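You operate a simulated robot arm through the tools that you are given. There is no shell and no other tool.

You are at the controls of a simulated robot arm. One attempt, no reset.

TASK
Fold the divider in the small jig; put it in the white tray.
Fine: clamp down, then lever down to its stop and back, then clamp fully up.

It is judged by the outcome, as a careful person would: the job done as asked, and still so three seconds after it is handed in. It fails if anything else is knocked over, pushed out of place, dropped, spilled or broken. Flat cloth is picked up by pressing the open fingertips on it (5 to 10 N) and closing them slowly along it; thin cloth reads only 2 to 8 mm in the jaws.

THE ROBOT
A 6-joint arm with a two-finger parallel gripper, fixed in place. Base frame: the origin is at the foot of the arm, x ahead of it, y to its left, z up; the work surface is at about z = 750. Readings come in mm, degrees, newtons and seconds.
With the tool pointing down near the work surface it reaches from about 260 to 680 mm from the base axis. Its first joint turns from -66.0 to 66.0 degrees. Payload 2.9 kg.
The TCP is the grasp point between the finger pads, 30 mm short of the fingertips. In the tool frame z runs along the fingers and y along their closing line. The gripper opens to 110 mm. The fingers are 20 mm wide and 10 mm thick; the gripper's body (48 by 112 mm) begins 55 mm behind the TCP.
Orientation is told as [roll, pitch, yaw] about the base's x, y, z axes, in that order, counted from this pose: with the fingers straight down and closing along the base's y, the tool's x points along the base's -x, its y along +y and its z along -z.

THE INTERFACE
- The arm moves only by the tool move_arm. Its arguments are lists of equal length, an entry for each row: "travel": the shift along the tool's x, y, z in mm, a list of three; "delta_rot": the turn, a rotation vector about the tool's x, y, z in degrees, a list of three; "fingers": the finger opening in mm, from 0 to 110. In form: {"travel": [[tx, ty, tz], ...], "delta_rot": [[wx, wy, wz], ...], "fingers": [fingers, ...]}. A call has 1 to 20 rows; each row shifts and turns the commanded pose from where the row before left it, along the tool's axes as they then stand. Each row takes 0.2 s and may step no farther than 50 mm and 8.6 degrees from the row before; otherwise, or with a gripper value out of range, the whole call is refused. A pose out of reach is approached as far as the arm can. The call stops where the force on the tool passes 90 N (or 10 N more than at its start, if that is more) or the arm is blocked; 0.2 s more then pass. Each finger travels about 108 mm/s and halts on what it meets, pressing with about 33 N; the grip force reading is that of the motor and also rises with nothing between the fingers. The clock runs only during rows and for 0.2 s after the last one: add rows that do not move to give the fingers time. It gives the time, the measured TCP pose, the force on the tool (base axes), the opening and the grip force at its end, in the units of the frame above (readings bear some noise), with the torque about the TCP (base axes, N m) and any sound that the robot's microphone picked up.
- Cameras (640 x 400 px; columns grow to the right, rows downward): "scene" is fixed at [85.3, 438.6, 1390]; the picture's right is [-0.66, -0.75, 0.00], its down [-0.39, 0.34, -0.86] and it looks along [0.64, -0.57, -0.52] (base axes); focal length 316 px, centre (320, 200). "wrist" rides on the gripper at [72, 17, -103] in the tool frame; the picture's right is [-0.23, 0.97, 0.00], its down [-0.76, -0.18, -0.62] and it looks along [-0.61, -0.14, 0.78] (tool axes); focal length 222 px, centre (320, 200). There is no depth. A picture from a camera that has moved, and an enlarged one, comes with that camera's place and axes in the base frame and with its lens.
- grab_frame(camera): a new picture of that camera. No time passes.
- zoom(camera, box): a new picture of the part [left, top, right, bottom] of that camera's present view, enlarged. No time passes.
- finish_job(): hands the job in; it is judged then, once.

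Nothing tells you positions but the pictures and the camera data. Unless the task says otherwise, let go and move clear before handing in.

The tools are called after "Request:" by a JSON object that holds its "fn" and its "kwargs". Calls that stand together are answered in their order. move_arm: Moves the arm, as the interface text tells. Its arguments: {"type":"object","properties":{"travel":{"type":"array","items":{"type":"array","items":{"type":"number"}}},"delta_rot":{"type":"array","items":{"type":"array","items":{"type":"number"}}},"fingers":{"type":"array","items":{"type":"number"}}},"required":["travel","delta_rot","fingers"]} The other tools are called the same way: grab_frame (camera) takes a picture; zoom (camera, box) takes an enlarged picture of a part of a camera's view; finish_job () hands the job in.

At the start:

```text
t: 0.0
tool_pos: [495.2, -3.1, 1118.1]
tcp_rot: [0.1, 0.0, 0.1]
wrist_force: [0.2, 0.0, 0.2]
moment: [-0.01, -0.03, 0.0]
finger_gap: 110.3
grip_force: 0.0
```

scene: 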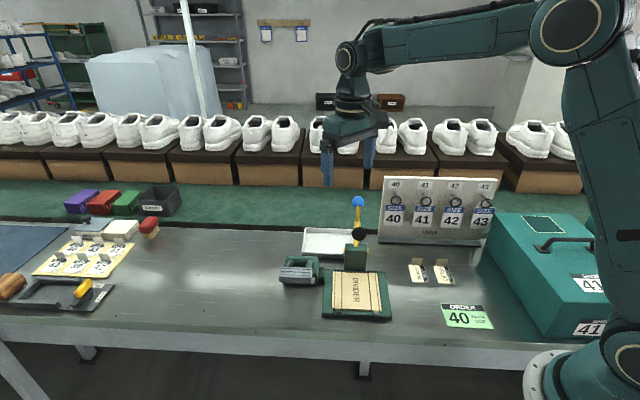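
wrist: 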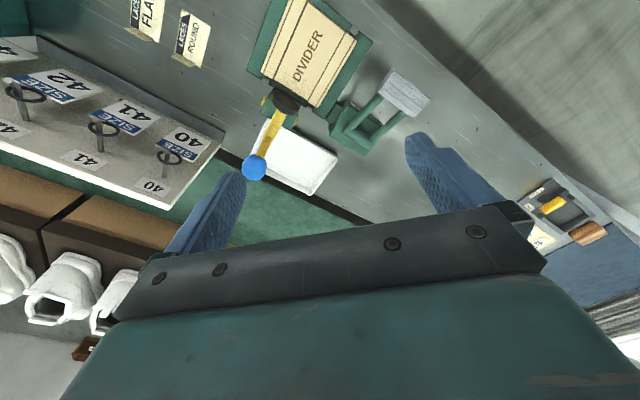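

I see a divider card lying in a green jig with a yellow lever (blue knob, black ball) and a separate green part to its left, and a white tray behind. I'll look closer before moving.

Request:
{"fn": "zoom", "kwargs": {"camera": "scene", "box": [260, 180, 420, 330]}}

Request:
{"fn": "zoom", "kwargs": {"camera": "wrist", "box": [200, 0, 460, 210]}}

Request:
{"fn": "zoom", "kwargs": {"camera": "scene", "box": [0, 170, 200, 330]}}

```text
2.67 times, centred on (340, 255) of scene
camera zoom: at [85.3, 438.6, 1390.0], right [-0.66, -0.75, 0.0], down [-0.39, 0.34, -0.86], along [0.64, -0.57, -0.52], focal length 844 px, centre (267, 53)
```

zoom: 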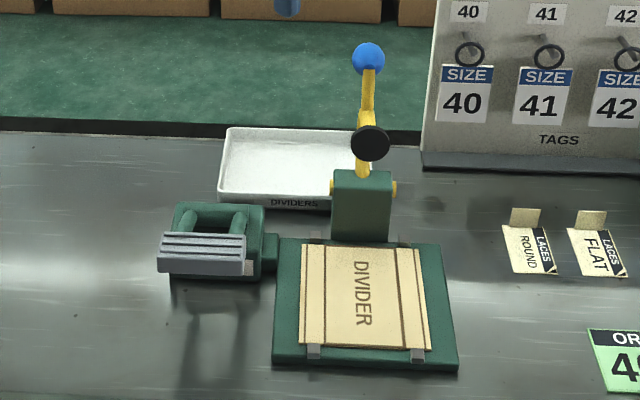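

```text
1.90 times, centred on (330, 105) of wrist
camera zoom: at [421.8, 14.4, 1220.3], right [0.23, 0.97, 0.0], down [0.76, -0.18, 0.62], along [0.61, -0.14, -0.78], focal length 423 px, centre (301, 381)
```

zoom: 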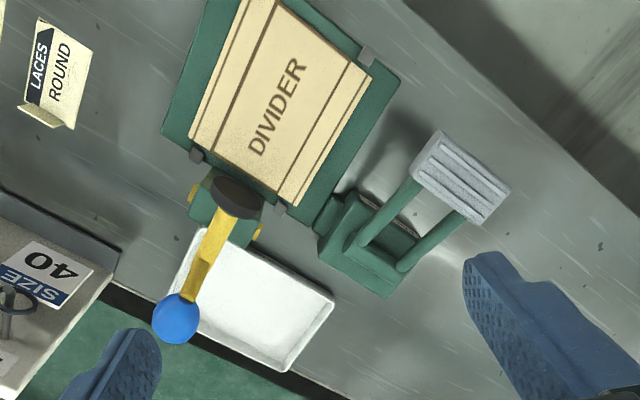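

```text
2.50 times, centred on (100, 250) of scene
camera zoom: at [85.3, 438.6, 1390.0], right [-0.66, -0.75, 0.0], down [-0.39, 0.34, -0.86], along [0.64, -0.57, -0.52], focal length 791 px, centre (870, 75)
```

zoom: 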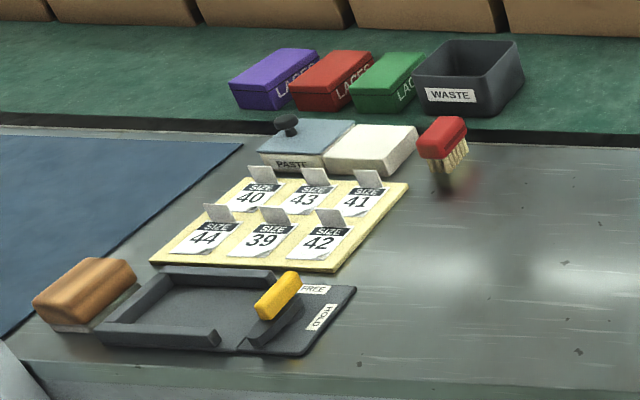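

The yellow handle with the blue ball and black foot looks like the clamp: pivot about (526,-84,815), ball about (556,-113,947). The green arms with the grey ridged pad, at about (535,117,852), look like the lever, and the jig sits turned about 45°. I'll move above the ball with the fingers turned parallel to the pivot axis, then look again.

Request:
{"fn": "move_arm", "kwargs": {"travel": [[-20, -37, 0], [-20, -37, 0], [-21, -36, 0], [0, 0, 0], [0, 0, 0], [0, 0, 0], [0, 0, 0], [0, 0, 0], [0, 0, 0], [0, 0, 0]], "delta_rot": [[0, 0, 0], [0, 0, 0], [0, 0, 0], [0, 0, 7.5], [0, 0, 7.5], [0, 0, 7.5], [0, 0, 7.5], [0, 0, 7.5], [0, 0, 7.5], [0, 0, 0]], "fingers": [110, 110, 110, 110, 110, 110, 110, 110, 110, 110]}}

Request:
{"fn": "grab_frame", "kwargs": {"camera": "wrist"}}

Request:
{"fn": "grab_frame", "kwargs": {"camera": "scene"}}

```text
t: 2.2
tool_pos: [557.5, -112.6, 1117.2]
tcp_rot: [0.0, 0.1, -45.1]
wrist_force: [0.1, -0.3, -0.5]
moment: [-0.01, -0.03, -0.02]
finger_gap: 110.0
grip_force: 0.0
```

```text
taken
camera wrist: at [517.0, -48.8, 1220.2], right [0.85, 0.53, 0.0], down [0.41, -0.66, 0.62], along [0.33, -0.53, -0.78], focal length 222 px, centre (320, 200)
```

wrist: 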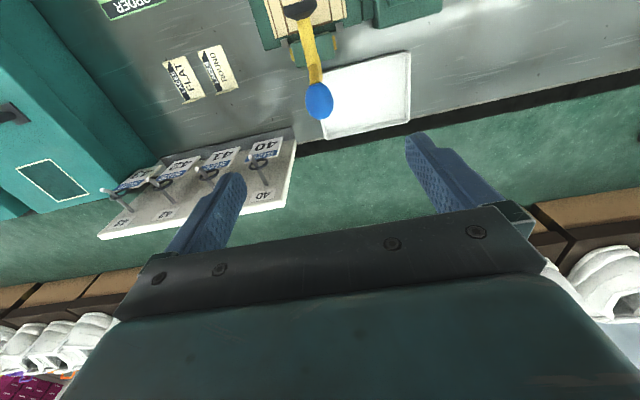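

```text
taken
```

scene: 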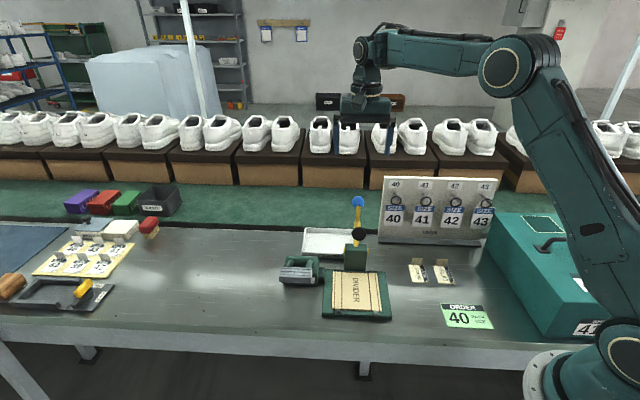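

The ball triangulates to about (554,-110,948), almost directly under the gripper. I'll descend to just above it and check the alignment.

Request:
{"fn": "move_arm", "kwargs": {"travel": [[3.5, -0.7, 40], [0, 0, 35], [0, 0, 30], [0, 0, 0]], "delta_rot": [[0, 0, 0], [0, 0, 0], [0, 0, 0], [0, 0, 0]], "fingers": [90, 80, 70, 70]}}

Request:
{"fn": "grab_frame", "kwargs": {"camera": "wrist"}}

Request:
{"fn": "zoom", "kwargs": {"camera": "scene", "box": [260, 120, 460, 320]}}

```text
t: 3.2
tool_pos: [553.2, -109.3, 1010.3]
tcp_rot: [0.0, 0.0, -45.1]
wrist_force: [-0.4, -0.2, 0.4]
moment: [-0.01, -0.01, -0.03]
finger_gap: 70.3
grip_force: 0.1
```

```text
taken
camera wrist: at [512.6, -46.1, 1114.0], right [0.85, 0.53, 0.0], down [0.41, -0.66, 0.62], along [0.33, -0.53, -0.78], focal length 222 px, centre (320, 200)
```

wrist: 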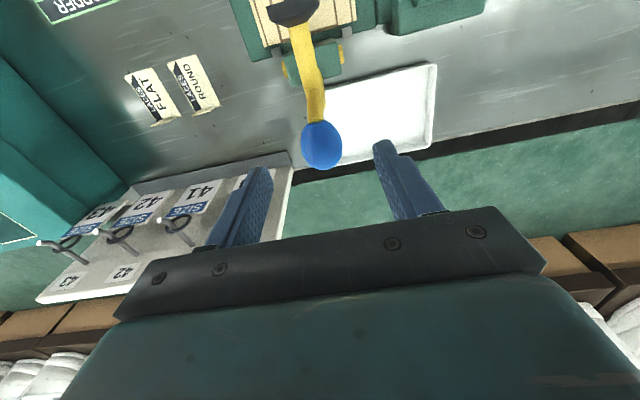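

```text
2.00 times, centred on (360, 220) of scene
camera zoom: at [85.3, 438.6, 1390.0], right [-0.66, -0.75, 0.0], down [-0.39, 0.34, -0.86], along [0.64, -0.57, -0.52], focal length 633 px, centre (240, 160)
```

zoom: 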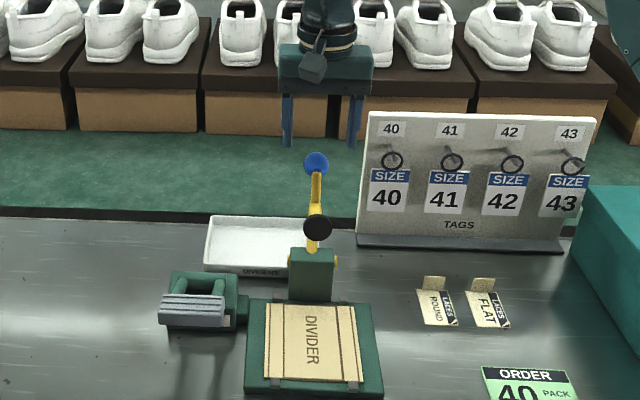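

The ball sits centred between the fingers to within 2 mm. I'll lower so the pads straddle it and close.

Request:
{"fn": "move_arm", "kwargs": {"travel": [[-1.5, -0.6, 30], [0, 0, 32], [0, 0, 0], [0, 0, 0], [0, 0, 0], [0, 0, 0]], "delta_rot": [[0, 0, 0], [0, 0, 0], [0, 0, 0], [0, 0, 0], [0, 0, 0], [0, 0, 0]], "fingers": [70, 70, 50, 40, 28, 24]}}

Request:
{"fn": "grab_frame", "kwargs": {"camera": "wrist"}}

Request:
{"fn": "zoom", "kwargs": {"camera": "scene", "box": [260, 120, 460, 320]}}

```text
t: 4.6
tool_pos: [554.5, -108.9, 950.1]
tcp_rot: [0.1, 0.0, -45.0]
wrist_force: [6.0, 5.8, -2.1]
moment: [-0.12, -0.15, 0.05]
finger_gap: 31.9
grip_force: 44.8
```

```text
taken
camera wrist: at [513.8, -46.1, 1052.7], right [0.85, 0.53, 0.0], down [0.41, -0.66, 0.62], along [0.33, -0.53, -0.78], focal length 222 px, centre (320, 200)
```

wrist: 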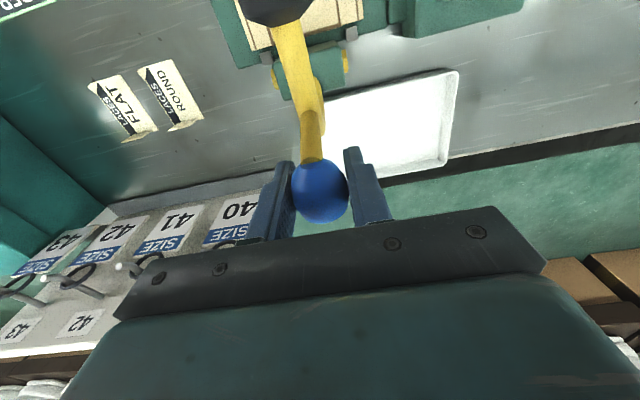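

```text
2.00 times, centred on (360, 220) of scene
camera zoom: at [85.6, 438.7, 1389.9], right [-0.66, -0.75, 0.0], down [-0.39, 0.34, -0.86], along [0.64, -0.57, -0.52], focal length 633 px, centre (240, 160)
```

zoom: 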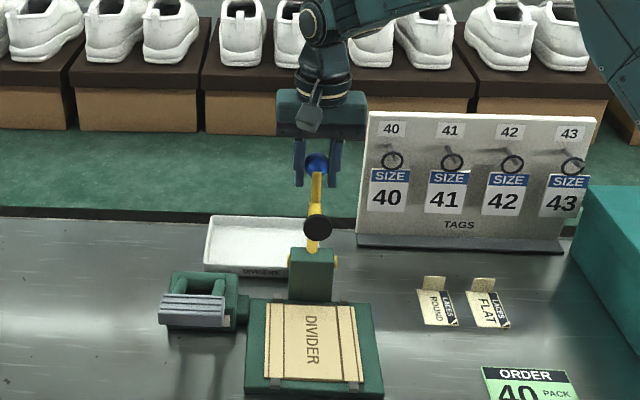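

I have the ball at a 32 mm gap. I'll swing it around the pivot in small steps toward the jig, starting with three to check the forces.

Request:
{"fn": "move_arm", "kwargs": {"travel": [[14.0, 0.8, -3.6], [14.3, 0, -2.1], [14.5, 0, -0.6], [0, 0, 0]], "delta_rot": [[0, 0, 0], [0, 0, 0], [0, 0, 0], [0, 0, 0]], "fingers": [24, 24, 24, 24]}}

Request:
{"fn": "zoom", "kwargs": {"camera": "scene", "box": [260, 120, 460, 320]}}

Request:
{"fn": "grab_frame", "kwargs": {"camera": "wrist"}}

```text
t: 5.6
tool_pos: [524.1, -79.4, 957.0]
tcp_rot: [0.0, -0.1, -45.1]
wrist_force: [2.5, -11.1, 11.1]
moment: [-0.92, -0.88, -0.11]
finger_gap: 31.6
grip_force: 45.2
```

```text
2.00 times, centred on (360, 220) of scene
camera zoom: at [85.2, 438.4, 1390.1], right [-0.66, -0.75, 0.0], down [-0.39, 0.34, -0.86], along [0.64, -0.57, -0.52], focal length 633 px, centre (240, 160)
```

zoom: 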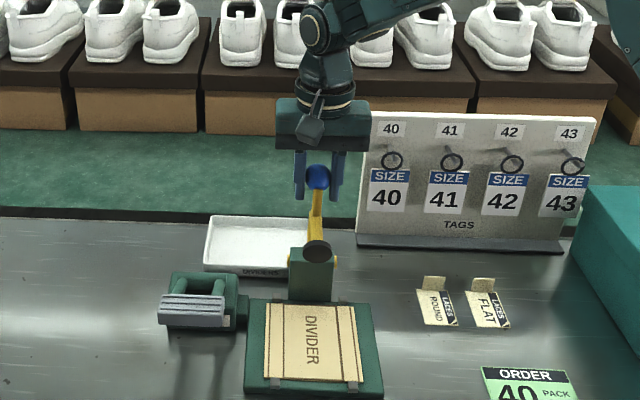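

```text
taken
camera wrist: at [484.0, -15.7, 1059.9], right [0.85, 0.53, 0.0], down [0.41, -0.66, 0.62], along [0.33, -0.53, -0.78], focal length 222 px, centre (320, 200)
```

wrist: 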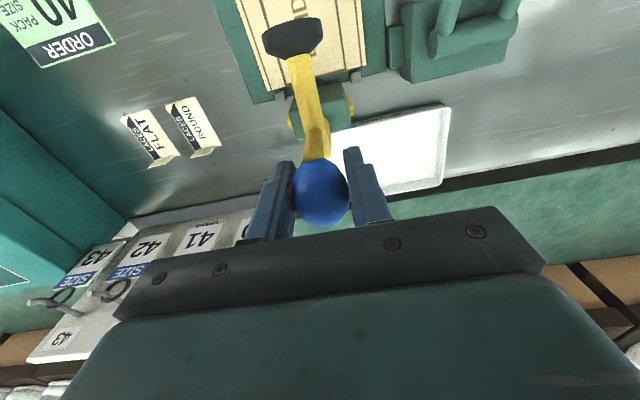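

The clamp is swinging with only light forces. I'll carry on along the arc.

Request:
{"fn": "move_arm", "kwargs": {"travel": [[14.4, 0, 0.5], [14.3, 0, 2.2], [13.9, 0, 3.8], [13.4, 0, 5.3], [12.8, 0, 6.7], [0, 0, 0]], "delta_rot": [[0, 0, 0], [0, 0, 0], [0, 0, 0], [0, 0, 0], [0, 0, 0], [0, 0, 0]], "fingers": [24, 24, 24, 24, 24, 24]}}

Request:
{"fn": "zoom", "kwargs": {"camera": "scene", "box": [260, 120, 460, 320]}}

Request:
{"fn": "grab_frame", "kwargs": {"camera": "wrist"}}

```text
t: 7.0
tool_pos: [476.5, -30.8, 939.3]
tcp_rot: [0.0, 0.0, -45.1]
wrist_force: [-9.2, -9.4, 16.8]
moment: [-0.8, -0.9, -0.1]
finger_gap: 31.8
grip_force: 44.5
```

```text
2.00 times, centred on (360, 220) of scene
camera zoom: at [84.8, 438.4, 1390.1], right [-0.66, -0.75, 0.0], down [-0.39, 0.34, -0.86], along [0.64, -0.57, -0.52], focal length 633 px, centre (240, 160)
```

zoom: 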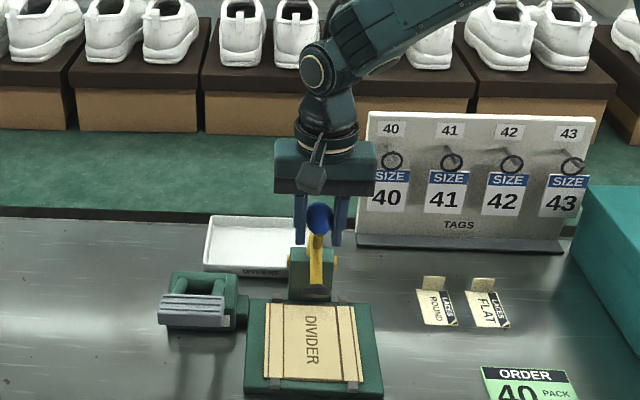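

```text
taken
camera wrist: at [436.2, 32.1, 1041.9], right [0.85, 0.53, 0.0], down [0.41, -0.66, 0.62], along [0.33, -0.53, -0.78], focal length 222 px, centre (320, 200)
```

wrist: 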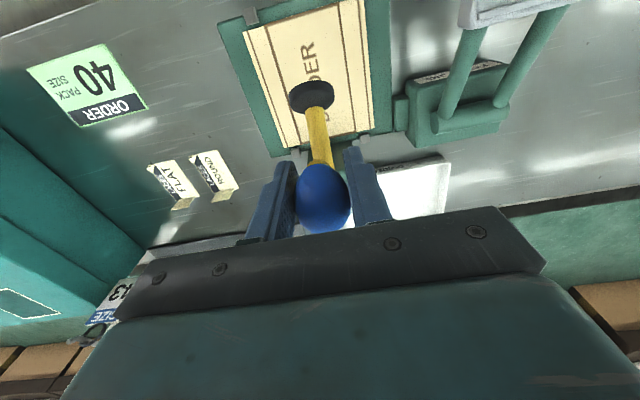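

It's still tracking well with a small sideways load, so I'll trim for that and keep lowering the clamp.

Request:
{"fn": "move_arm", "kwargs": {"travel": [[12.5, -0.8, 7.2], [11.2, -0.1, 9.1], [10.2, -0.1, 10.2], [9.1, -0.1, 11.2], [0, 0, 0]], "delta_rot": [[0, 0, 0], [0, 0, 0], [0, 0, 0], [0, 0, 0], [0, 0, 0]], "fingers": [24, 24, 24, 24, 24]}}

Request:
{"fn": "zoom", "kwargs": {"camera": "scene", "box": [260, 120, 460, 320]}}

Request:
{"fn": "grab_frame", "kwargs": {"camera": "wrist"}}

```text
t: 8.2
tool_pos: [445.1, -1.2, 901.8]
tcp_rot: [0.1, 0.0, -44.7]
wrist_force: [12.8, 10.1, 4.2]
moment: [-0.39, -0.34, 0.22]
finger_gap: 31.9
grip_force: 44.9
```

```text
2.00 times, centred on (360, 220) of scene
camera zoom: at [85.5, 438.9, 1389.9], right [-0.66, -0.75, 0.0], down [-0.39, 0.34, -0.86], along [0.64, -0.57, -0.52], focal length 633 px, centre (240, 160)
```

zoom: 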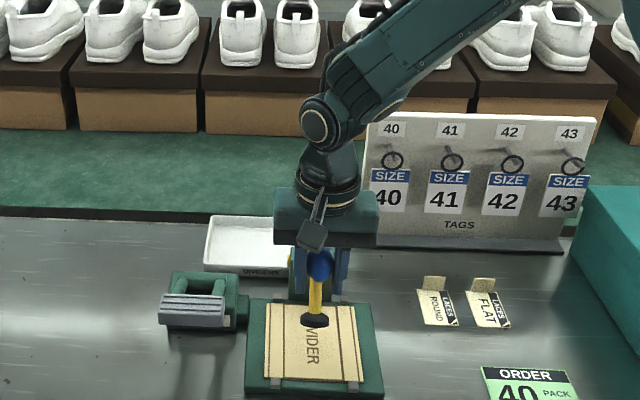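

```text
taken
camera wrist: at [404.8, 62.3, 1003.8], right [0.85, 0.53, 0.0], down [0.41, -0.66, 0.62], along [0.33, -0.53, -0.78], focal length 222 px, centre (320, 200)
```

wrist: 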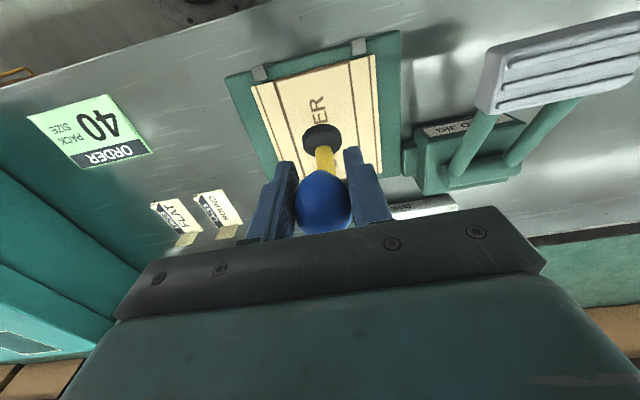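

The foot is nearing the divider. I'll trim the sideways load and lower in smaller steps, watching for contact.

Request:
{"fn": "move_arm", "kwargs": {"travel": [[4.6, 0.6, 5.6], [4.3, 0, 5.8], [4.0, 0, 6.0], [3.7, 0, 6.2], [3.4, 0, 6.4], [0, 0, 0]], "delta_rot": [[0, 0, 0], [0, 0, 0], [0, 0, 0], [0, 0, 0], [0, 0, 0], [0, 0, 0]], "fingers": [24, 24, 24, 24, 24, 24]}}

Request:
{"fn": "zoom", "kwargs": {"camera": "scene", "box": [260, 180, 420, 330]}}

Request:
{"fn": "grab_frame", "kwargs": {"camera": "wrist"}}

```text
t: 9.6
tool_pos: [433.2, 12.3, 871.3]
tcp_rot: [0.2, -0.2, -44.8]
wrist_force: [14.1, 16.6, 10.6]
moment: [-1.01, -0.77, 0.14]
finger_gap: 32.1
grip_force: 45.0
```

```text
2.67 times, centred on (340, 255) of scene
camera zoom: at [85.5, 439.0, 1389.8], right [-0.66, -0.75, 0.0], down [-0.39, 0.34, -0.86], along [0.64, -0.57, -0.52], focal length 844 px, centre (267, 53)
```

zoom: 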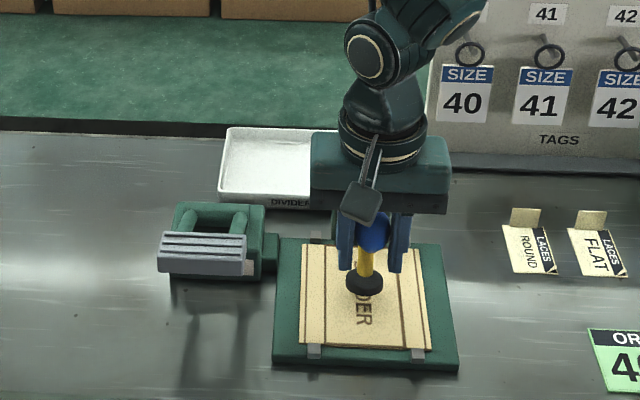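

```text
taken
camera wrist: at [392.2, 75.0, 973.9], right [0.85, 0.53, 0.0], down [0.41, -0.66, 0.62], along [0.33, -0.53, -0.78], focal length 222 px, centre (320, 200)
```

wrist: 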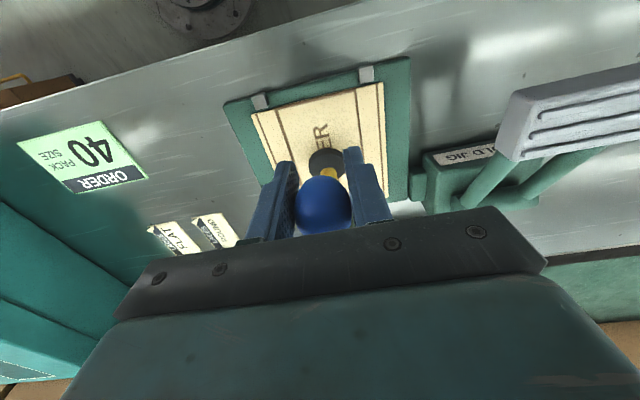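

The foot is close to the card but not seated yet. I'll continue down in small steps with the sideways trim.

Request:
{"fn": "move_arm", "kwargs": {"travel": [[1.6, 0.7, 3.2], [1.4, 0, 3.3], [1.4, 0, 3.3], [1.3, 0, 3.4], [0, 0, 0]], "delta_rot": [[0, 0, 0], [0, 0, 0], [0, 0, 0], [0, 0, 0], [0, 0, 0]], "fingers": [24, 24, 24, 24, 24]}}

Request:
{"fn": "zoom", "kwargs": {"camera": "scene", "box": [300, 220, 400, 320]}}

```text
t: 10.8
tool_pos: [429.0, 16.0, 858.3]
tcp_rot: [0.3, -0.3, -45.0]
wrist_force: [17.8, 13.1, 6.9]
moment: [-0.98, -0.62, 0.12]
finger_gap: 32.0
grip_force: 45.4
```

```text
4.00 times, centred on (350, 270) of scene
camera zoom: at [85.7, 438.9, 1389.9], right [-0.66, -0.75, 0.0], down [-0.39, 0.34, -0.86], along [0.64, -0.57, -0.52], focal length 1265 px, centre (200, -80)
```

zoom: 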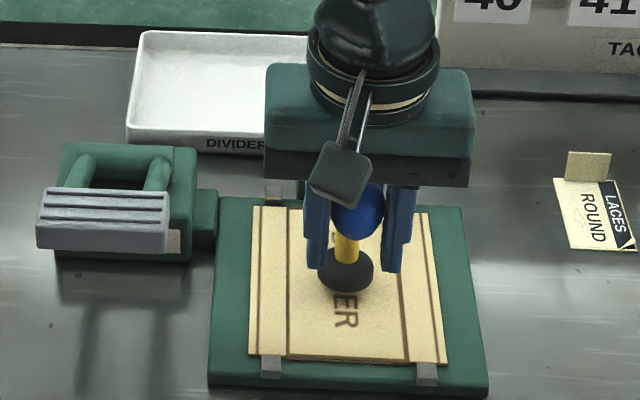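

Still swinging freely at about 859. I'll keep going down toward contact.

Request:
{"fn": "move_arm", "kwargs": {"travel": [[1.1, 0.8, 3.4], [1.0, 0, 3.4], [0.9, 0, 3.5], [0.8, 0, 3.5], [0, 0, 0]], "delta_rot": [[0, 0, 0], [0, 0, 0], [0, 0, 0], [0, 0, 0], [0, 0, 0]], "fingers": [24, 24, 24, 24, 24]}}

Request:
{"fn": "zoom", "kwargs": {"camera": "scene", "box": [300, 220, 400, 320]}}

Request:
{"fn": "zoom", "kwargs": {"camera": "wrist", "box": [220, 40, 440, 240]}}

```text
t: 12.0
tool_pos: [425.7, 19.7, 843.0]
tcp_rot: [0.0, -0.2, -45.2]
wrist_force: [12.6, -0.8, 4.8]
moment: [-0.81, -0.64, 0.05]
finger_gap: 32.0
grip_force: 44.9
```

```text
4.00 times, centred on (350, 270) of scene
camera zoom: at [85.6, 438.6, 1390.0], right [-0.66, -0.75, 0.0], down [-0.39, 0.34, -0.86], along [0.64, -0.57, -0.52], focal length 1265 px, centre (200, -80)
```

zoom: 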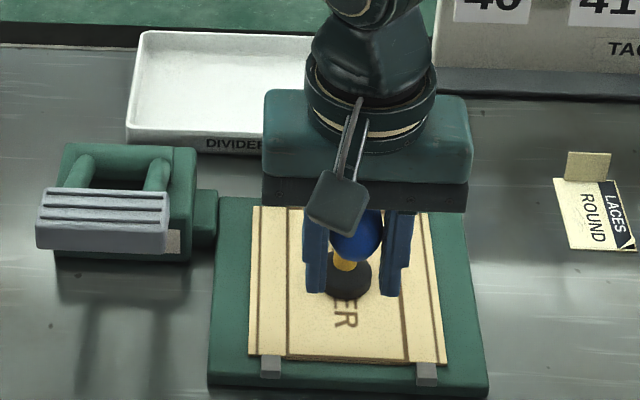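

```text
2.00 times, centred on (330, 140) of wrist
camera zoom: at [385.5, 82.5, 946.2], right [0.85, 0.53, 0.0], down [0.41, -0.66, 0.62], along [0.33, -0.53, -0.78], focal length 444 px, centre (300, 320)
```

zoom: 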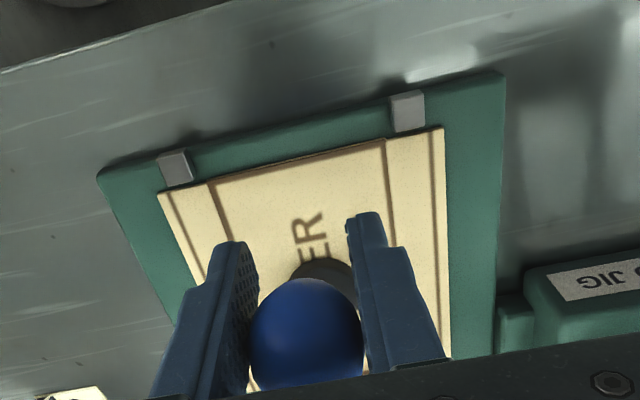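

No seating force yet at z 843. I'll continue down in small increments.

Request:
{"fn": "move_arm", "kwargs": {"travel": [[0.6, 0, 2.5], [0.5, 0, 2.5], [0.4, 0, 2.5], [0, 0, 0]], "delta_rot": [[0, 0, 0], [0, 0, 0], [0, 0, 0], [0, 0, 0]], "fingers": [24, 24, 24, 24]}}

Request:
{"fn": "zoom", "kwargs": {"camera": "scene", "box": [300, 220, 400, 320]}}

```text
t: 13.0
tool_pos: [424.9, 19.3, 837.3]
tcp_rot: [0.3, -0.3, -44.9]
wrist_force: [3.4, -5.8, 43.6]
moment: [-0.06, -0.09, -0.04]
finger_gap: 31.9
grip_force: 45.0
```

```text
4.00 times, centred on (350, 270) of scene
camera zoom: at [84.8, 438.4, 1390.1], right [-0.66, -0.75, 0.0], down [-0.39, 0.34, -0.86], along [0.64, -0.57, -0.52], focal length 1265 px, centre (200, -80)
```

zoom: 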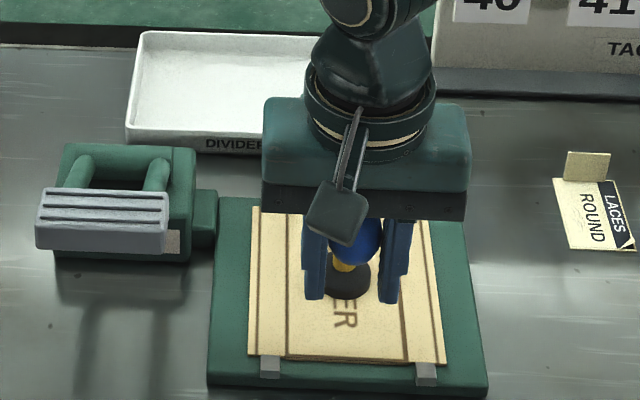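

The vertical force jumped to 44 N, so the foot has met the card. I'll press slightly more to be sure it's seated, then ease off.

Request:
{"fn": "move_arm", "kwargs": {"travel": [[0.1, 0, 1.2], [0, 0, 0]], "delta_rot": [[0, 0, 0], [0, 0, 0]], "fingers": [24, 24]}}

```text
t: 13.6
tool_pos: [425.4, 20.3, 836.8]
tcp_rot: [0.3, -0.2, -45.0]
wrist_force: [3.0, -4.1, 43.5]
moment: [-0.22, -0.18, 0.03]
finger_gap: 32.1
grip_force: 44.7
```

The force plateaued at 44 N, so the ball is now slipping in the pads rather than moving further. I'll release, rise clear, and check whether the clamp stays down.

Request:
{"fn": "move_arm", "kwargs": {"travel": [[0, 0, -1], [0, 0, 0], [0, 0, 0], [0, 0, -20], [0, 0, -40], [0, 0, 0]], "delta_rot": [[0, 0, 0], [0, 0, 0], [0, 0, 0], [0, 0, 0], [0, 0, 0], [0, 0, 0]], "fingers": [36, 50, 56, 56, 56, 56]}}

Request:
{"fn": "zoom", "kwargs": {"camera": "scene", "box": [280, 200, 400, 320]}}

Request:
{"fn": "zoom", "kwargs": {"camera": "wrist", "box": [160, 0, 480, 240]}}

```text
t: 15.0
tool_pos: [422.2, 19.6, 896.8]
tcp_rot: [0.0, 0.0, -45.0]
wrist_force: [-0.4, -0.7, -0.3]
moment: [0.02, 0.0, 0.0]
finger_gap: 56.0
grip_force: 0.0
```

```text
3.33 times, centred on (340, 260) of scene
camera zoom: at [85.3, 438.6, 1390.0], right [-0.66, -0.75, 0.0], down [-0.39, 0.34, -0.86], along [0.64, -0.57, -0.52], focal length 1054 px, centre (253, 0)
```

zoom: 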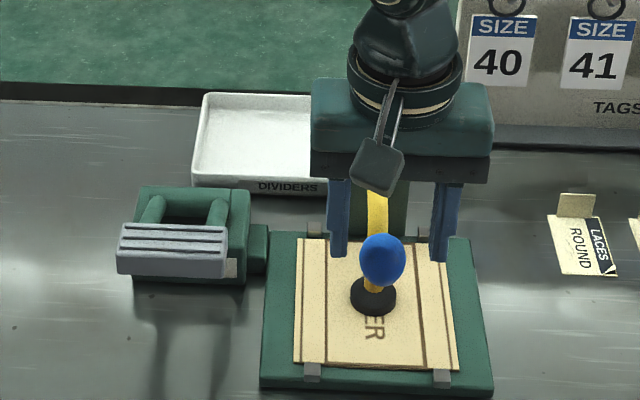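

```text
1.67 times, centred on (320, 120) of wrist
camera zoom: at [382.5, 82.7, 999.7], right [0.85, 0.53, 0.0], down [0.41, -0.66, 0.62], along [0.33, -0.53, -0.78], focal length 370 px, centre (320, 333)
```

zoom: 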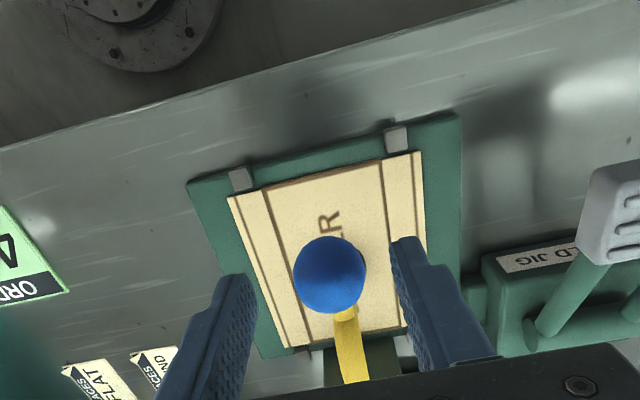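

The clamp stays down on release. I'll zoom in to check that the foot is flush on the card.

Request:
{"fn": "zoom", "kwargs": {"camera": "scene", "box": [325, 235, 385, 300]}}

Request:
{"fn": "zoom", "kwargs": {"camera": "scene", "box": [270, 240, 340, 310]}}

```text
6.15 times, centred on (355, 268) of scene
camera zoom: at [85.3, 438.6, 1390.0], right [-0.66, -0.75, 0.0], down [-0.39, 0.34, -0.86], along [0.64, -0.57, -0.52], focal length 1946 px, centre (105, -215)
```

zoom: 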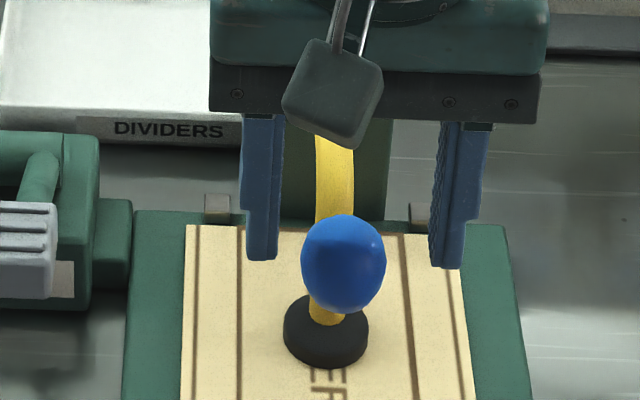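

```text
5.71 times, centred on (305, 275) of scene
camera zoom: at [85.3, 438.6, 1390.0], right [-0.66, -0.75, 0.0], down [-0.39, 0.34, -0.86], along [0.64, -0.57, -0.52], focal length 1808 px, centre (406, -229)
```

zoom: 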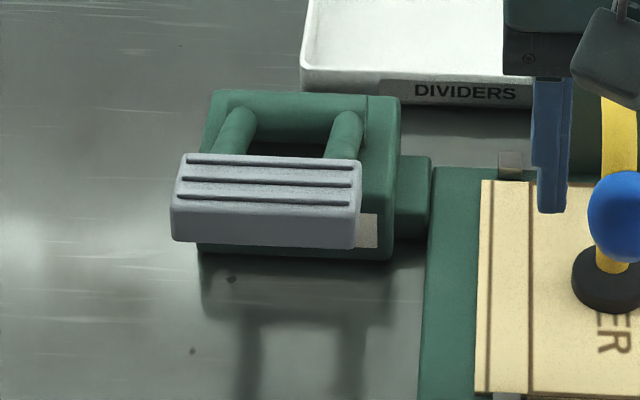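

The foot is flush on the card and the clamp holds. Next is the lever: I'll rise, close the fingers, move above the grey pad and refine its position.

Request:
{"fn": "move_arm", "kwargs": {"travel": [[0, 0, -42], [0, 0, -42], [-4, 49, 0], [-4, 49, 0], [-4, 49, 0], [0, 0, 0]], "delta_rot": [[0, 0, 0], [0, 0, 0], [0, 0, 0], [0, 0, 0], [0, 0, 0], [0, 0, 0]], "fingers": [56, 40, 20, 5, 0, 0]}}

Request:
{"fn": "grab_frame", "kwargs": {"camera": "wrist"}}

Request:
{"fn": "zoom", "kwargs": {"camera": "scene", "box": [240, 160, 400, 320]}}

```text
t: 16.4
tool_pos: [536.2, 116.8, 983.9]
tcp_rot: [0.0, 0.0, -45.0]
wrist_force: [-0.5, 0.2, 0.6]
moment: [0.02, 0.01, -0.03]
finger_gap: 0.0
grip_force: 32.6
```

```text
taken
camera wrist: at [495.5, 179.9, 1086.7], right [0.85, 0.53, 0.0], down [0.41, -0.66, 0.62], along [0.33, -0.53, -0.78], focal length 222 px, centre (320, 200)
```

wrist: 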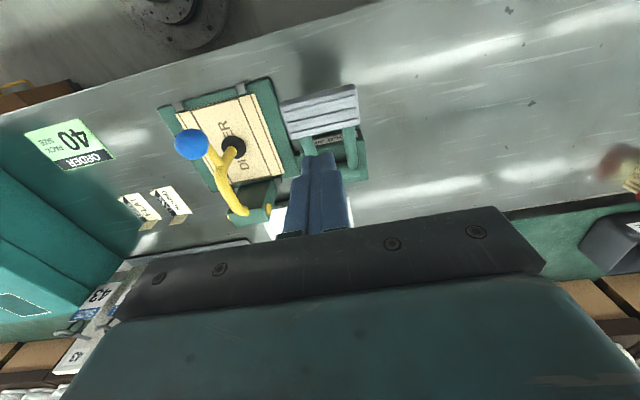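

```text
2.50 times, centred on (320, 240) of scene
camera zoom: at [85.3, 438.6, 1390.0], right [-0.66, -0.75, 0.0], down [-0.39, 0.34, -0.86], along [0.64, -0.57, -0.52], focal length 791 px, centre (320, 100)
```

zoom: 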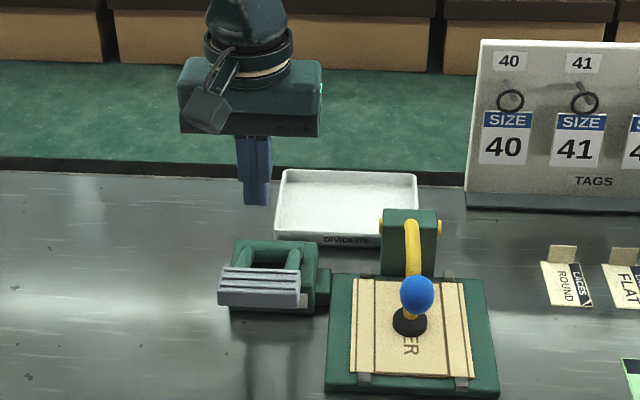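

Request:
{"fn": "zoom", "kwargs": {"camera": "wrist", "box": [240, 60, 400, 220]}}

Request:
{"fn": "zoom", "kwargs": {"camera": "scene", "box": [280, 240, 340, 290]}}

```text
2.50 times, centred on (320, 140) of wrist
camera zoom: at [495.5, 179.9, 1086.7], right [0.85, 0.53, 0.0], down [0.41, -0.66, 0.62], along [0.33, -0.53, -0.78], focal length 555 px, centre (320, 350)
```

zoom: 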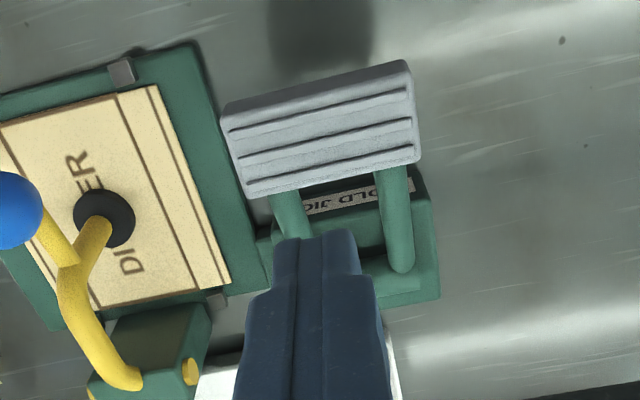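

```text
8.00 times, centred on (310, 265) of scene
camera zoom: at [85.3, 438.6, 1390.0], right [-0.66, -0.75, 0.0], down [-0.39, 0.34, -0.86], along [0.64, -0.57, -0.52], focal length 2530 px, centre (400, -320)
```

zoom: 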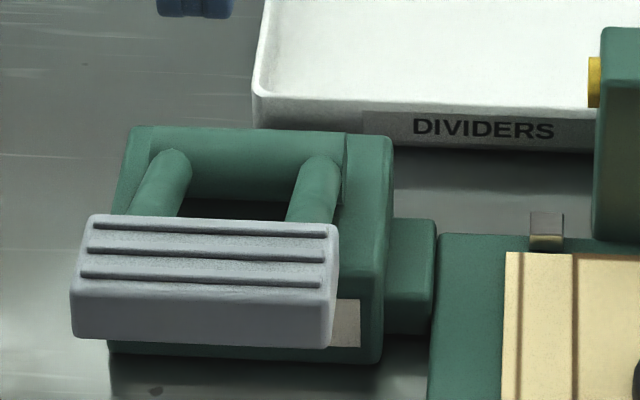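

The pad top centre is about (535,116,850), directly under the closed fingertips, and the hinge is about (605,42,795). I'll go down to touch it and press along its arc.

Request:
{"fn": "move_arm", "kwargs": {"travel": [[0, 0, 45], [0, 0, 40], [0, 0, 6], [0, 0, 5], [0, 0, 0]], "delta_rot": [[0, 0, 0], [0, 0, 0], [0, 0, 0], [0, 0, 0], [0, 0, 0]], "fingers": [0, 0, 0, 0, 0]}}

Request:
{"fn": "zoom", "kwargs": {"camera": "scene", "box": [260, 200, 360, 300]}}

```text
t: 17.6
tool_pos: [536.0, 117.4, 884.7]
tcp_rot: [0.0, 0.0, -44.9]
wrist_force: [-0.8, 1.1, 1.3]
moment: [0.06, 0.02, 0.02]
finger_gap: 0.0
grip_force: 32.7
```

```text
4.00 times, centred on (310, 250) of scene
camera zoom: at [85.3, 438.6, 1390.0], right [-0.66, -0.75, 0.0], down [-0.39, 0.34, -0.86], along [0.64, -0.57, -0.52], focal length 1265 px, centre (360, 0)
```

zoom: 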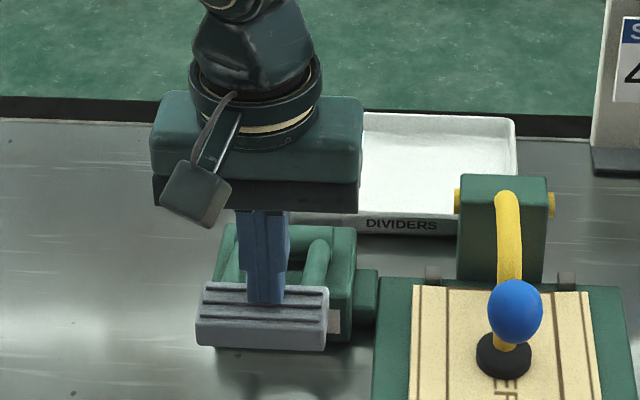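

The fingertips are just above the middle of the pad. I'll press down along the arc.

Request:
{"fn": "move_arm", "kwargs": {"travel": [[1.5, 0, 4], [2, 0, 4], [2, 0, 4], [1.9, 0, 4], [1.7, 0, 4], [0, 0, 0]], "delta_rot": [[0, 0, 0], [0, 0, 0], [0, 0, 0], [0, 0, 0], [0, 0, 0], [0, 0, 0]], "fingers": [0, 0, 0, 0, 0, 0]}}

Request:
{"fn": "zoom", "kwargs": {"camera": "scene", "box": [260, 200, 400, 320]}}

```text
t: 19.0
tool_pos: [529.6, 125.1, 862.7]
tcp_rot: [0.0, 0.0, -45.0]
wrist_force: [0.8, 0.6, 2.5]
moment: [-0.02, -0.04, -0.01]
finger_gap: 0.1
grip_force: 32.6
```

```text
3.33 times, centred on (330, 260) of scene
camera zoom: at [85.3, 438.6, 1390.0], right [-0.66, -0.75, 0.0], down [-0.39, 0.34, -0.86], along [0.64, -0.57, -0.52], focal length 1054 px, centre (287, 0)
```

zoom: 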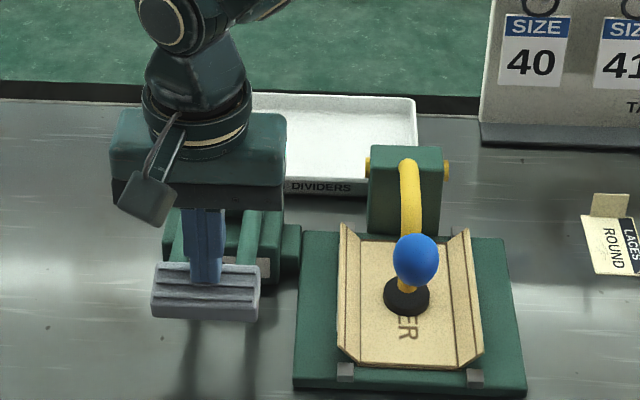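

The flaps are rising as the lever goes down, so this is the right lever. I'll continue down to its stop.

Request:
{"fn": "move_arm", "kwargs": {"travel": [[1.6, 0, 4], [1.4, 0, 4], [1.2, 0, 4], [1.0, 0, 4], [0.8, 0, 4], [0, 0, 0]], "delta_rot": [[0, 0, 0], [0, 0, 0], [0, 0, 0], [0, 0, 0], [0, 0, 0], [0, 0, 0]], "fingers": [0, 0, 0, 0, 0, 0]}}

Request:
{"fn": "zoom", "kwargs": {"camera": "scene", "box": [260, 200, 400, 320]}}

```text
t: 20.4
tool_pos: [525.5, 127.1, 843.5]
tcp_rot: [-0.1, 0.1, -45.0]
wrist_force: [-0.8, -0.2, 3.6]
moment: [-0.04, 0.0, 0.0]
finger_gap: 0.1
grip_force: 32.9
```

```text
3.33 times, centred on (330, 260) of scene
camera zoom: at [85.3, 438.6, 1390.0], right [-0.66, -0.75, 0.0], down [-0.39, 0.34, -0.86], along [0.64, -0.57, -0.52], focal length 1054 px, centre (287, 0)
```

zoom: 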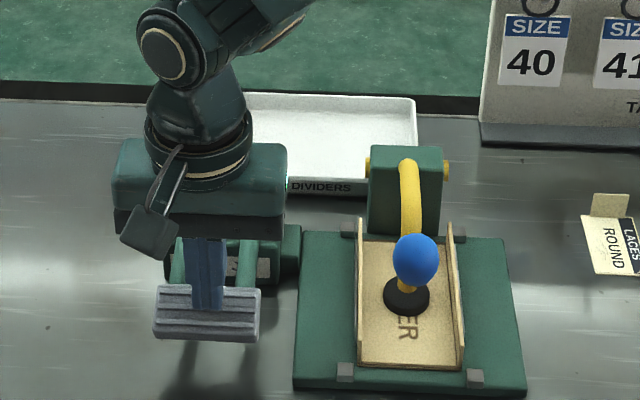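

The flaps are near vertical. I'll continue carefully until I feel the stop.

Request:
{"fn": "move_arm", "kwargs": {"travel": [[0.5, 0, 3], [0.4, 0, 3], [0.4, 0, 3], [0.3, 0, 3], [0, 0, 0]], "delta_rot": [[0, 0, 0], [0, 0, 0], [0, 0, 0], [0, 0, 0], [0, 0, 0]], "fingers": [0, 0, 0, 0, 0]}}

Request:
{"fn": "zoom", "kwargs": {"camera": "scene", "box": [260, 200, 400, 320]}}

```text
t: 21.6
tool_pos: [525.1, 127.3, 838.9]
tcp_rot: [0.4, -0.2, -45.0]
wrist_force: [-28.8, -9.6, 72.4]
moment: [-0.82, 0.37, -0.36]
finger_gap: 0.0
grip_force: 33.0
```

```text
3.33 times, centred on (330, 260) of scene
camera zoom: at [83.5, 438.1, 1390.3], right [-0.66, -0.75, 0.0], down [-0.38, 0.34, -0.86], along [0.64, -0.57, -0.52], focal length 1054 px, centre (287, 0)
```

zoom: 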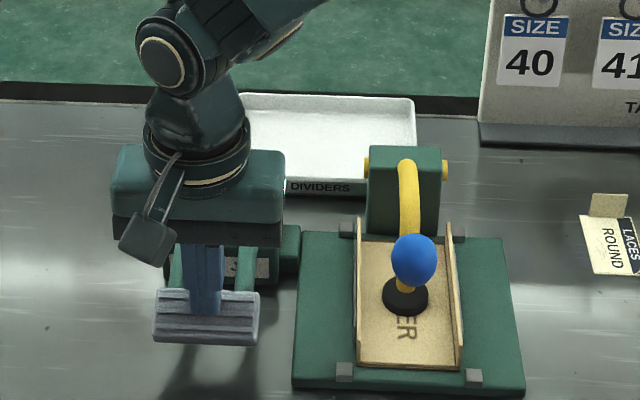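

The lever is on its stop at 72 N and the flaps stand up. I'll ease off upward along the arc and see whether the lever returns by itself.

Request:
{"fn": "move_arm", "kwargs": {"travel": [[-0.2, 0, -6], [-0.6, 0, -4], [-1.0, 0, -6], [-1.4, 0, -6], [-2, 0, -6], [0, 0, 0]], "delta_rot": [[0, 0, 0], [0, 0, 0], [0, 0, 0], [0, 0, 0], [0, 0, 0], [0, 0, 0]], "fingers": [0, 0, 0, 0, 0, 0]}}

Request:
{"fn": "zoom", "kwargs": {"camera": "scene", "box": [260, 200, 400, 320]}}

```text
t: 23.0
tool_pos: [528.7, 124.8, 859.3]
tcp_rot: [0.0, 0.0, -45.0]
wrist_force: [-2.2, 1.7, 2.8]
moment: [0.02, 0.03, 0.0]
finger_gap: 0.0
grip_force: 33.2
```

```text
3.33 times, centred on (330, 260) of scene
camera zoom: at [85.2, 438.6, 1390.0], right [-0.66, -0.75, 0.0], down [-0.39, 0.34, -0.86], along [0.64, -0.57, -0.52], focal length 1054 px, centre (287, 0)
```

zoom: 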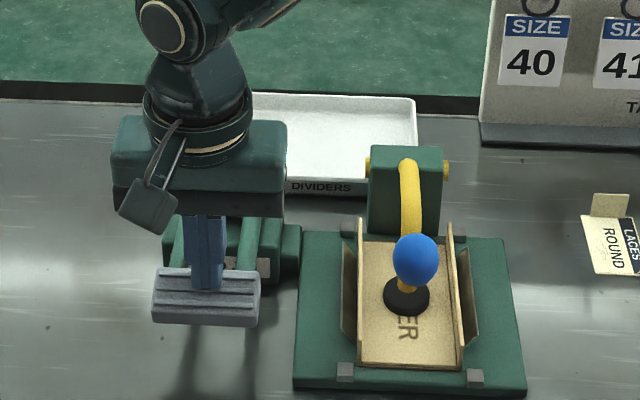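

The lever springs back, following my fingers, and the flaps stay folded. I'll keep rising gently until it is fully up.

Request:
{"fn": "move_arm", "kwargs": {"travel": [[-1.8, 0, -5], [-2, 0, -5], [-2, 0, -5], [-2, 0, -5], [-2, 0, -5], [0, 0, -10], [0, 0, -30], [0, 0, 0]], "delta_rot": [[0, 0, 0], [0, 0, 0], [0, 0, 0], [0, 0, 0], [0, 0, 0], [0, 0, 0], [0, 0, 0], [0, 0, 0]], "fingers": [0, 0, 0, 0, 0, 0, 0, 0]}}

Request:
{"fn": "zoom", "kwargs": {"camera": "scene", "box": [260, 200, 400, 320]}}

Request:
{"fn": "grab_frame", "kwargs": {"camera": "wrist"}}

```text
t: 24.8
tool_pos: [536.2, 116.4, 924.3]
tcp_rot: [0.0, -0.1, -45.1]
wrist_force: [0.5, -0.4, -0.8]
moment: [-0.07, 0.0, 0.02]
finger_gap: 0.0
grip_force: 33.2
```

```text
3.33 times, centred on (330, 260) of scene
camera zoom: at [85.3, 438.6, 1390.0], right [-0.66, -0.75, 0.0], down [-0.39, 0.34, -0.86], along [0.64, -0.57, -0.52], focal length 1054 px, centre (287, 0)
```

zoom: 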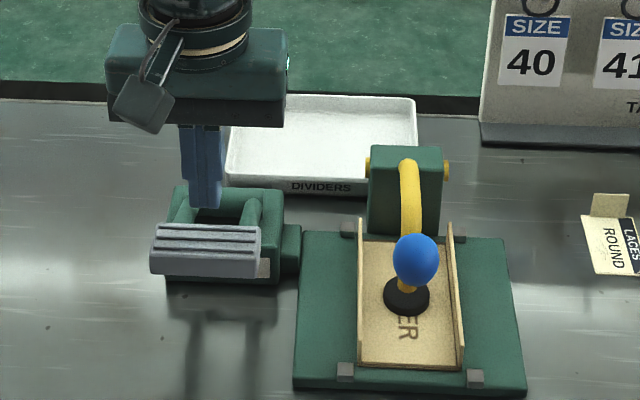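

```text
taken
camera wrist: at [496.4, 179.3, 1027.2], right [0.85, 0.53, 0.0], down [0.41, -0.66, 0.62], along [0.33, -0.53, -0.78], focal length 222 px, centre (320, 200)
```

wrist: 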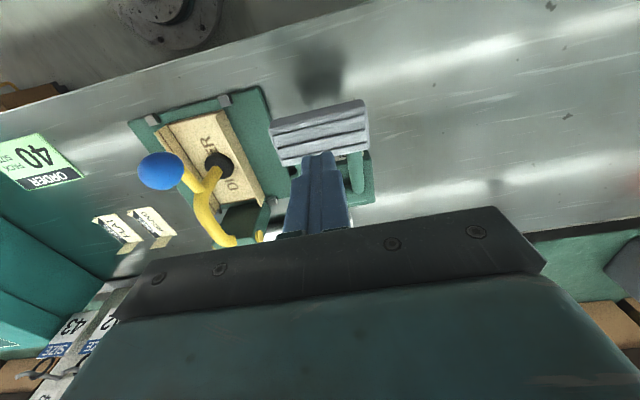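

The lever is fully back up and the flaps are folded vertical. Now I'll go back above the ball to raise the clamp.

Request:
{"fn": "move_arm", "kwargs": {"travel": [[0, 0, -10], [1, -49.5, 0], [1, -49.5, 0], [1, -49.5, 0], [0, 0, 0]], "delta_rot": [[0, 0, 0], [0, 0, 0], [0, 0, 0], [0, 0, 0], [0, 0, 0]], "fingers": [10, 30, 50, 64, 64]}}

Request:
{"fn": "grab_frame", "kwargs": {"camera": "wrist"}}

Request:
{"fn": "zoom", "kwargs": {"camera": "scene", "box": [280, 180, 400, 320]}}

```text
t: 26.0
tool_pos: [424.9, 12.3, 936.0]
tcp_rot: [-0.1, -0.1, -45.1]
wrist_force: [1.0, 0.5, 0.6]
moment: [-0.01, -0.02, 0.01]
finger_gap: 64.1
grip_force: 0.0
```

```text
taken
camera wrist: at [385.5, 74.8, 1039.3], right [0.85, 0.53, 0.0], down [0.41, -0.66, 0.62], along [0.33, -0.53, -0.78], focal length 222 px, centre (320, 200)
```

wrist: 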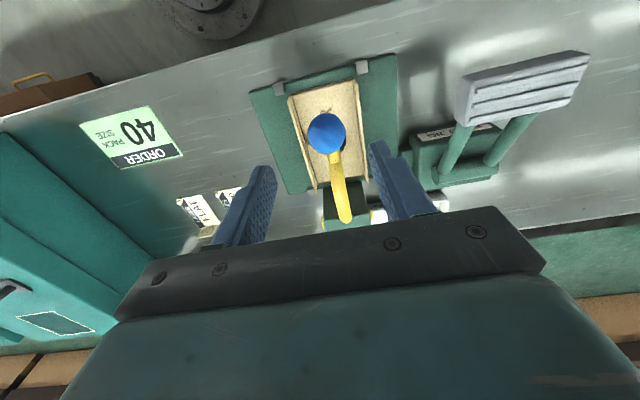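

```text
2.86 times, centred on (340, 250) of scene
camera zoom: at [85.3, 438.6, 1390.0], right [-0.66, -0.75, 0.0], down [-0.39, 0.34, -0.86], along [0.64, -0.57, -0.52], focal length 904 px, centre (263, 57)
```

zoom: 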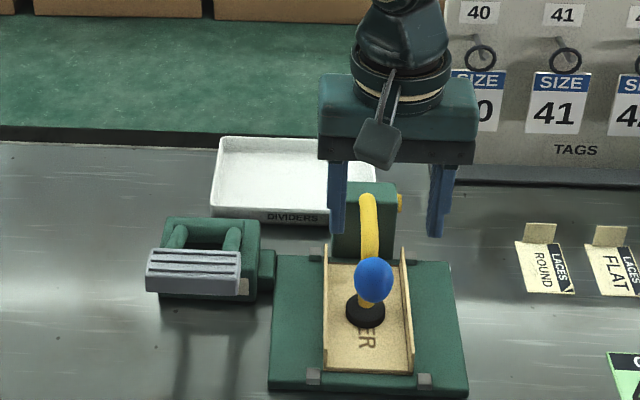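

The ball is at about (430,13,850). I'll line up, lower so it sits between the pads, and close on it.

Request:
{"fn": "move_arm", "kwargs": {"travel": [[-2, 4.5, 43], [0, 0, 42], [0, 0, 0], [0, 0, 0], [0, 0, 0], [0, 0, 0]], "delta_rot": [[0, 0, 0], [0, 0, 0], [0, 0, 0], [0, 0, 0], [0, 0, 0], [0, 0, 0]], "fingers": [64, 64, 50, 40, 28, 24]}}

Request:
{"fn": "zoom", "kwargs": {"camera": "scene", "box": [310, 210, 390, 290]}}

Request:
{"fn": "zoom", "kwargs": {"camera": "wrist", "box": [220, 40, 440, 240]}}

```text
t: 27.4
tool_pos: [431.5, 13.4, 849.0]
tcp_rot: [-0.1, 0.1, -45.0]
wrist_force: [-1.9, -5.1, -2.9]
moment: [0.19, 0.18, -0.02]
finger_gap: 32.0
grip_force: 44.2
```

```text
5.00 times, centred on (350, 250) of scene
camera zoom: at [85.3, 438.5, 1390.0], right [-0.66, -0.75, 0.0], down [-0.39, 0.34, -0.86], along [0.64, -0.57, -0.52], focal length 1582 px, centre (170, -50)
```

zoom: 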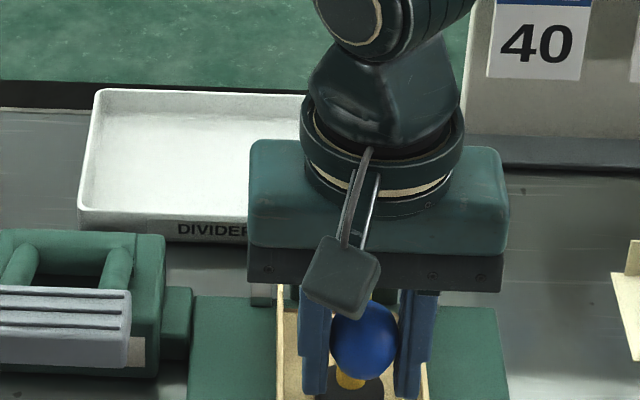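

```text
2.00 times, centred on (330, 140) of wrist
camera zoom: at [391.4, 76.9, 952.5], right [0.85, 0.53, 0.0], down [0.41, -0.66, 0.62], along [0.33, -0.53, -0.78], focal length 444 px, centre (300, 320)
```

zoom: 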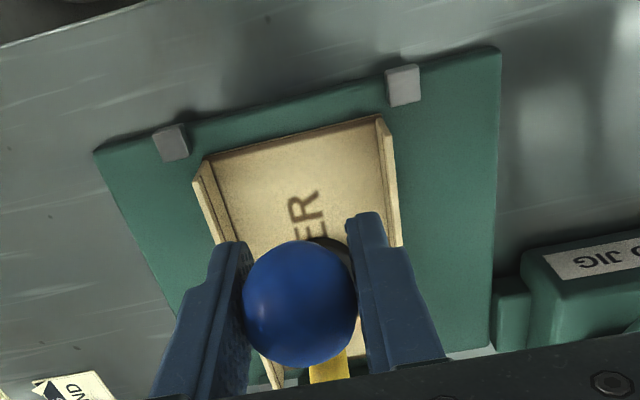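

I have a centred grip on the ball with a 32 mm gap. I'll swing the clamp back up along the reverse arc.

Request:
{"fn": "move_arm", "kwargs": {"travel": [[-4.1, -0.3, -13.8], [-5.5, -0.1, -13.3], [-6.9, -0.1, -12.6], [-8.1, -0.1, -11.9], [-9.4, -0.1, -10.9], [0, 0, 0]], "delta_rot": [[0, 0, 0], [0, 0, 0], [0, 0, 0], [0, 0, 0], [0, 0, 0], [0, 0, 0]], "fingers": [24, 24, 24, 24, 24, 24]}}

Request:
{"fn": "zoom", "kwargs": {"camera": "scene", "box": [280, 160, 420, 320]}}

```text
t: 28.8
tool_pos: [454.6, -8.7, 910.1]
tcp_rot: [-0.2, 0.2, -44.9]
wrist_force: [-17.7, 0.3, -1.4]
moment: [0.88, 0.85, 0.02]
finger_gap: 31.9
grip_force: 45.1
```

```text
2.50 times, centred on (350, 240) of scene
camera zoom: at [85.0, 438.6, 1390.0], right [-0.66, -0.75, 0.0], down [-0.39, 0.34, -0.86], along [0.64, -0.57, -0.52], focal length 791 px, centre (245, 100)
```

zoom: 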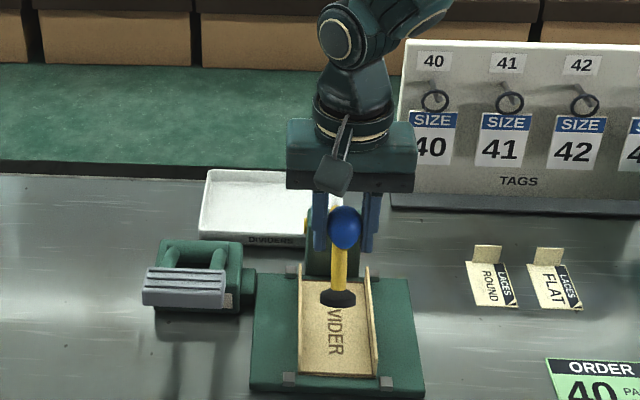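

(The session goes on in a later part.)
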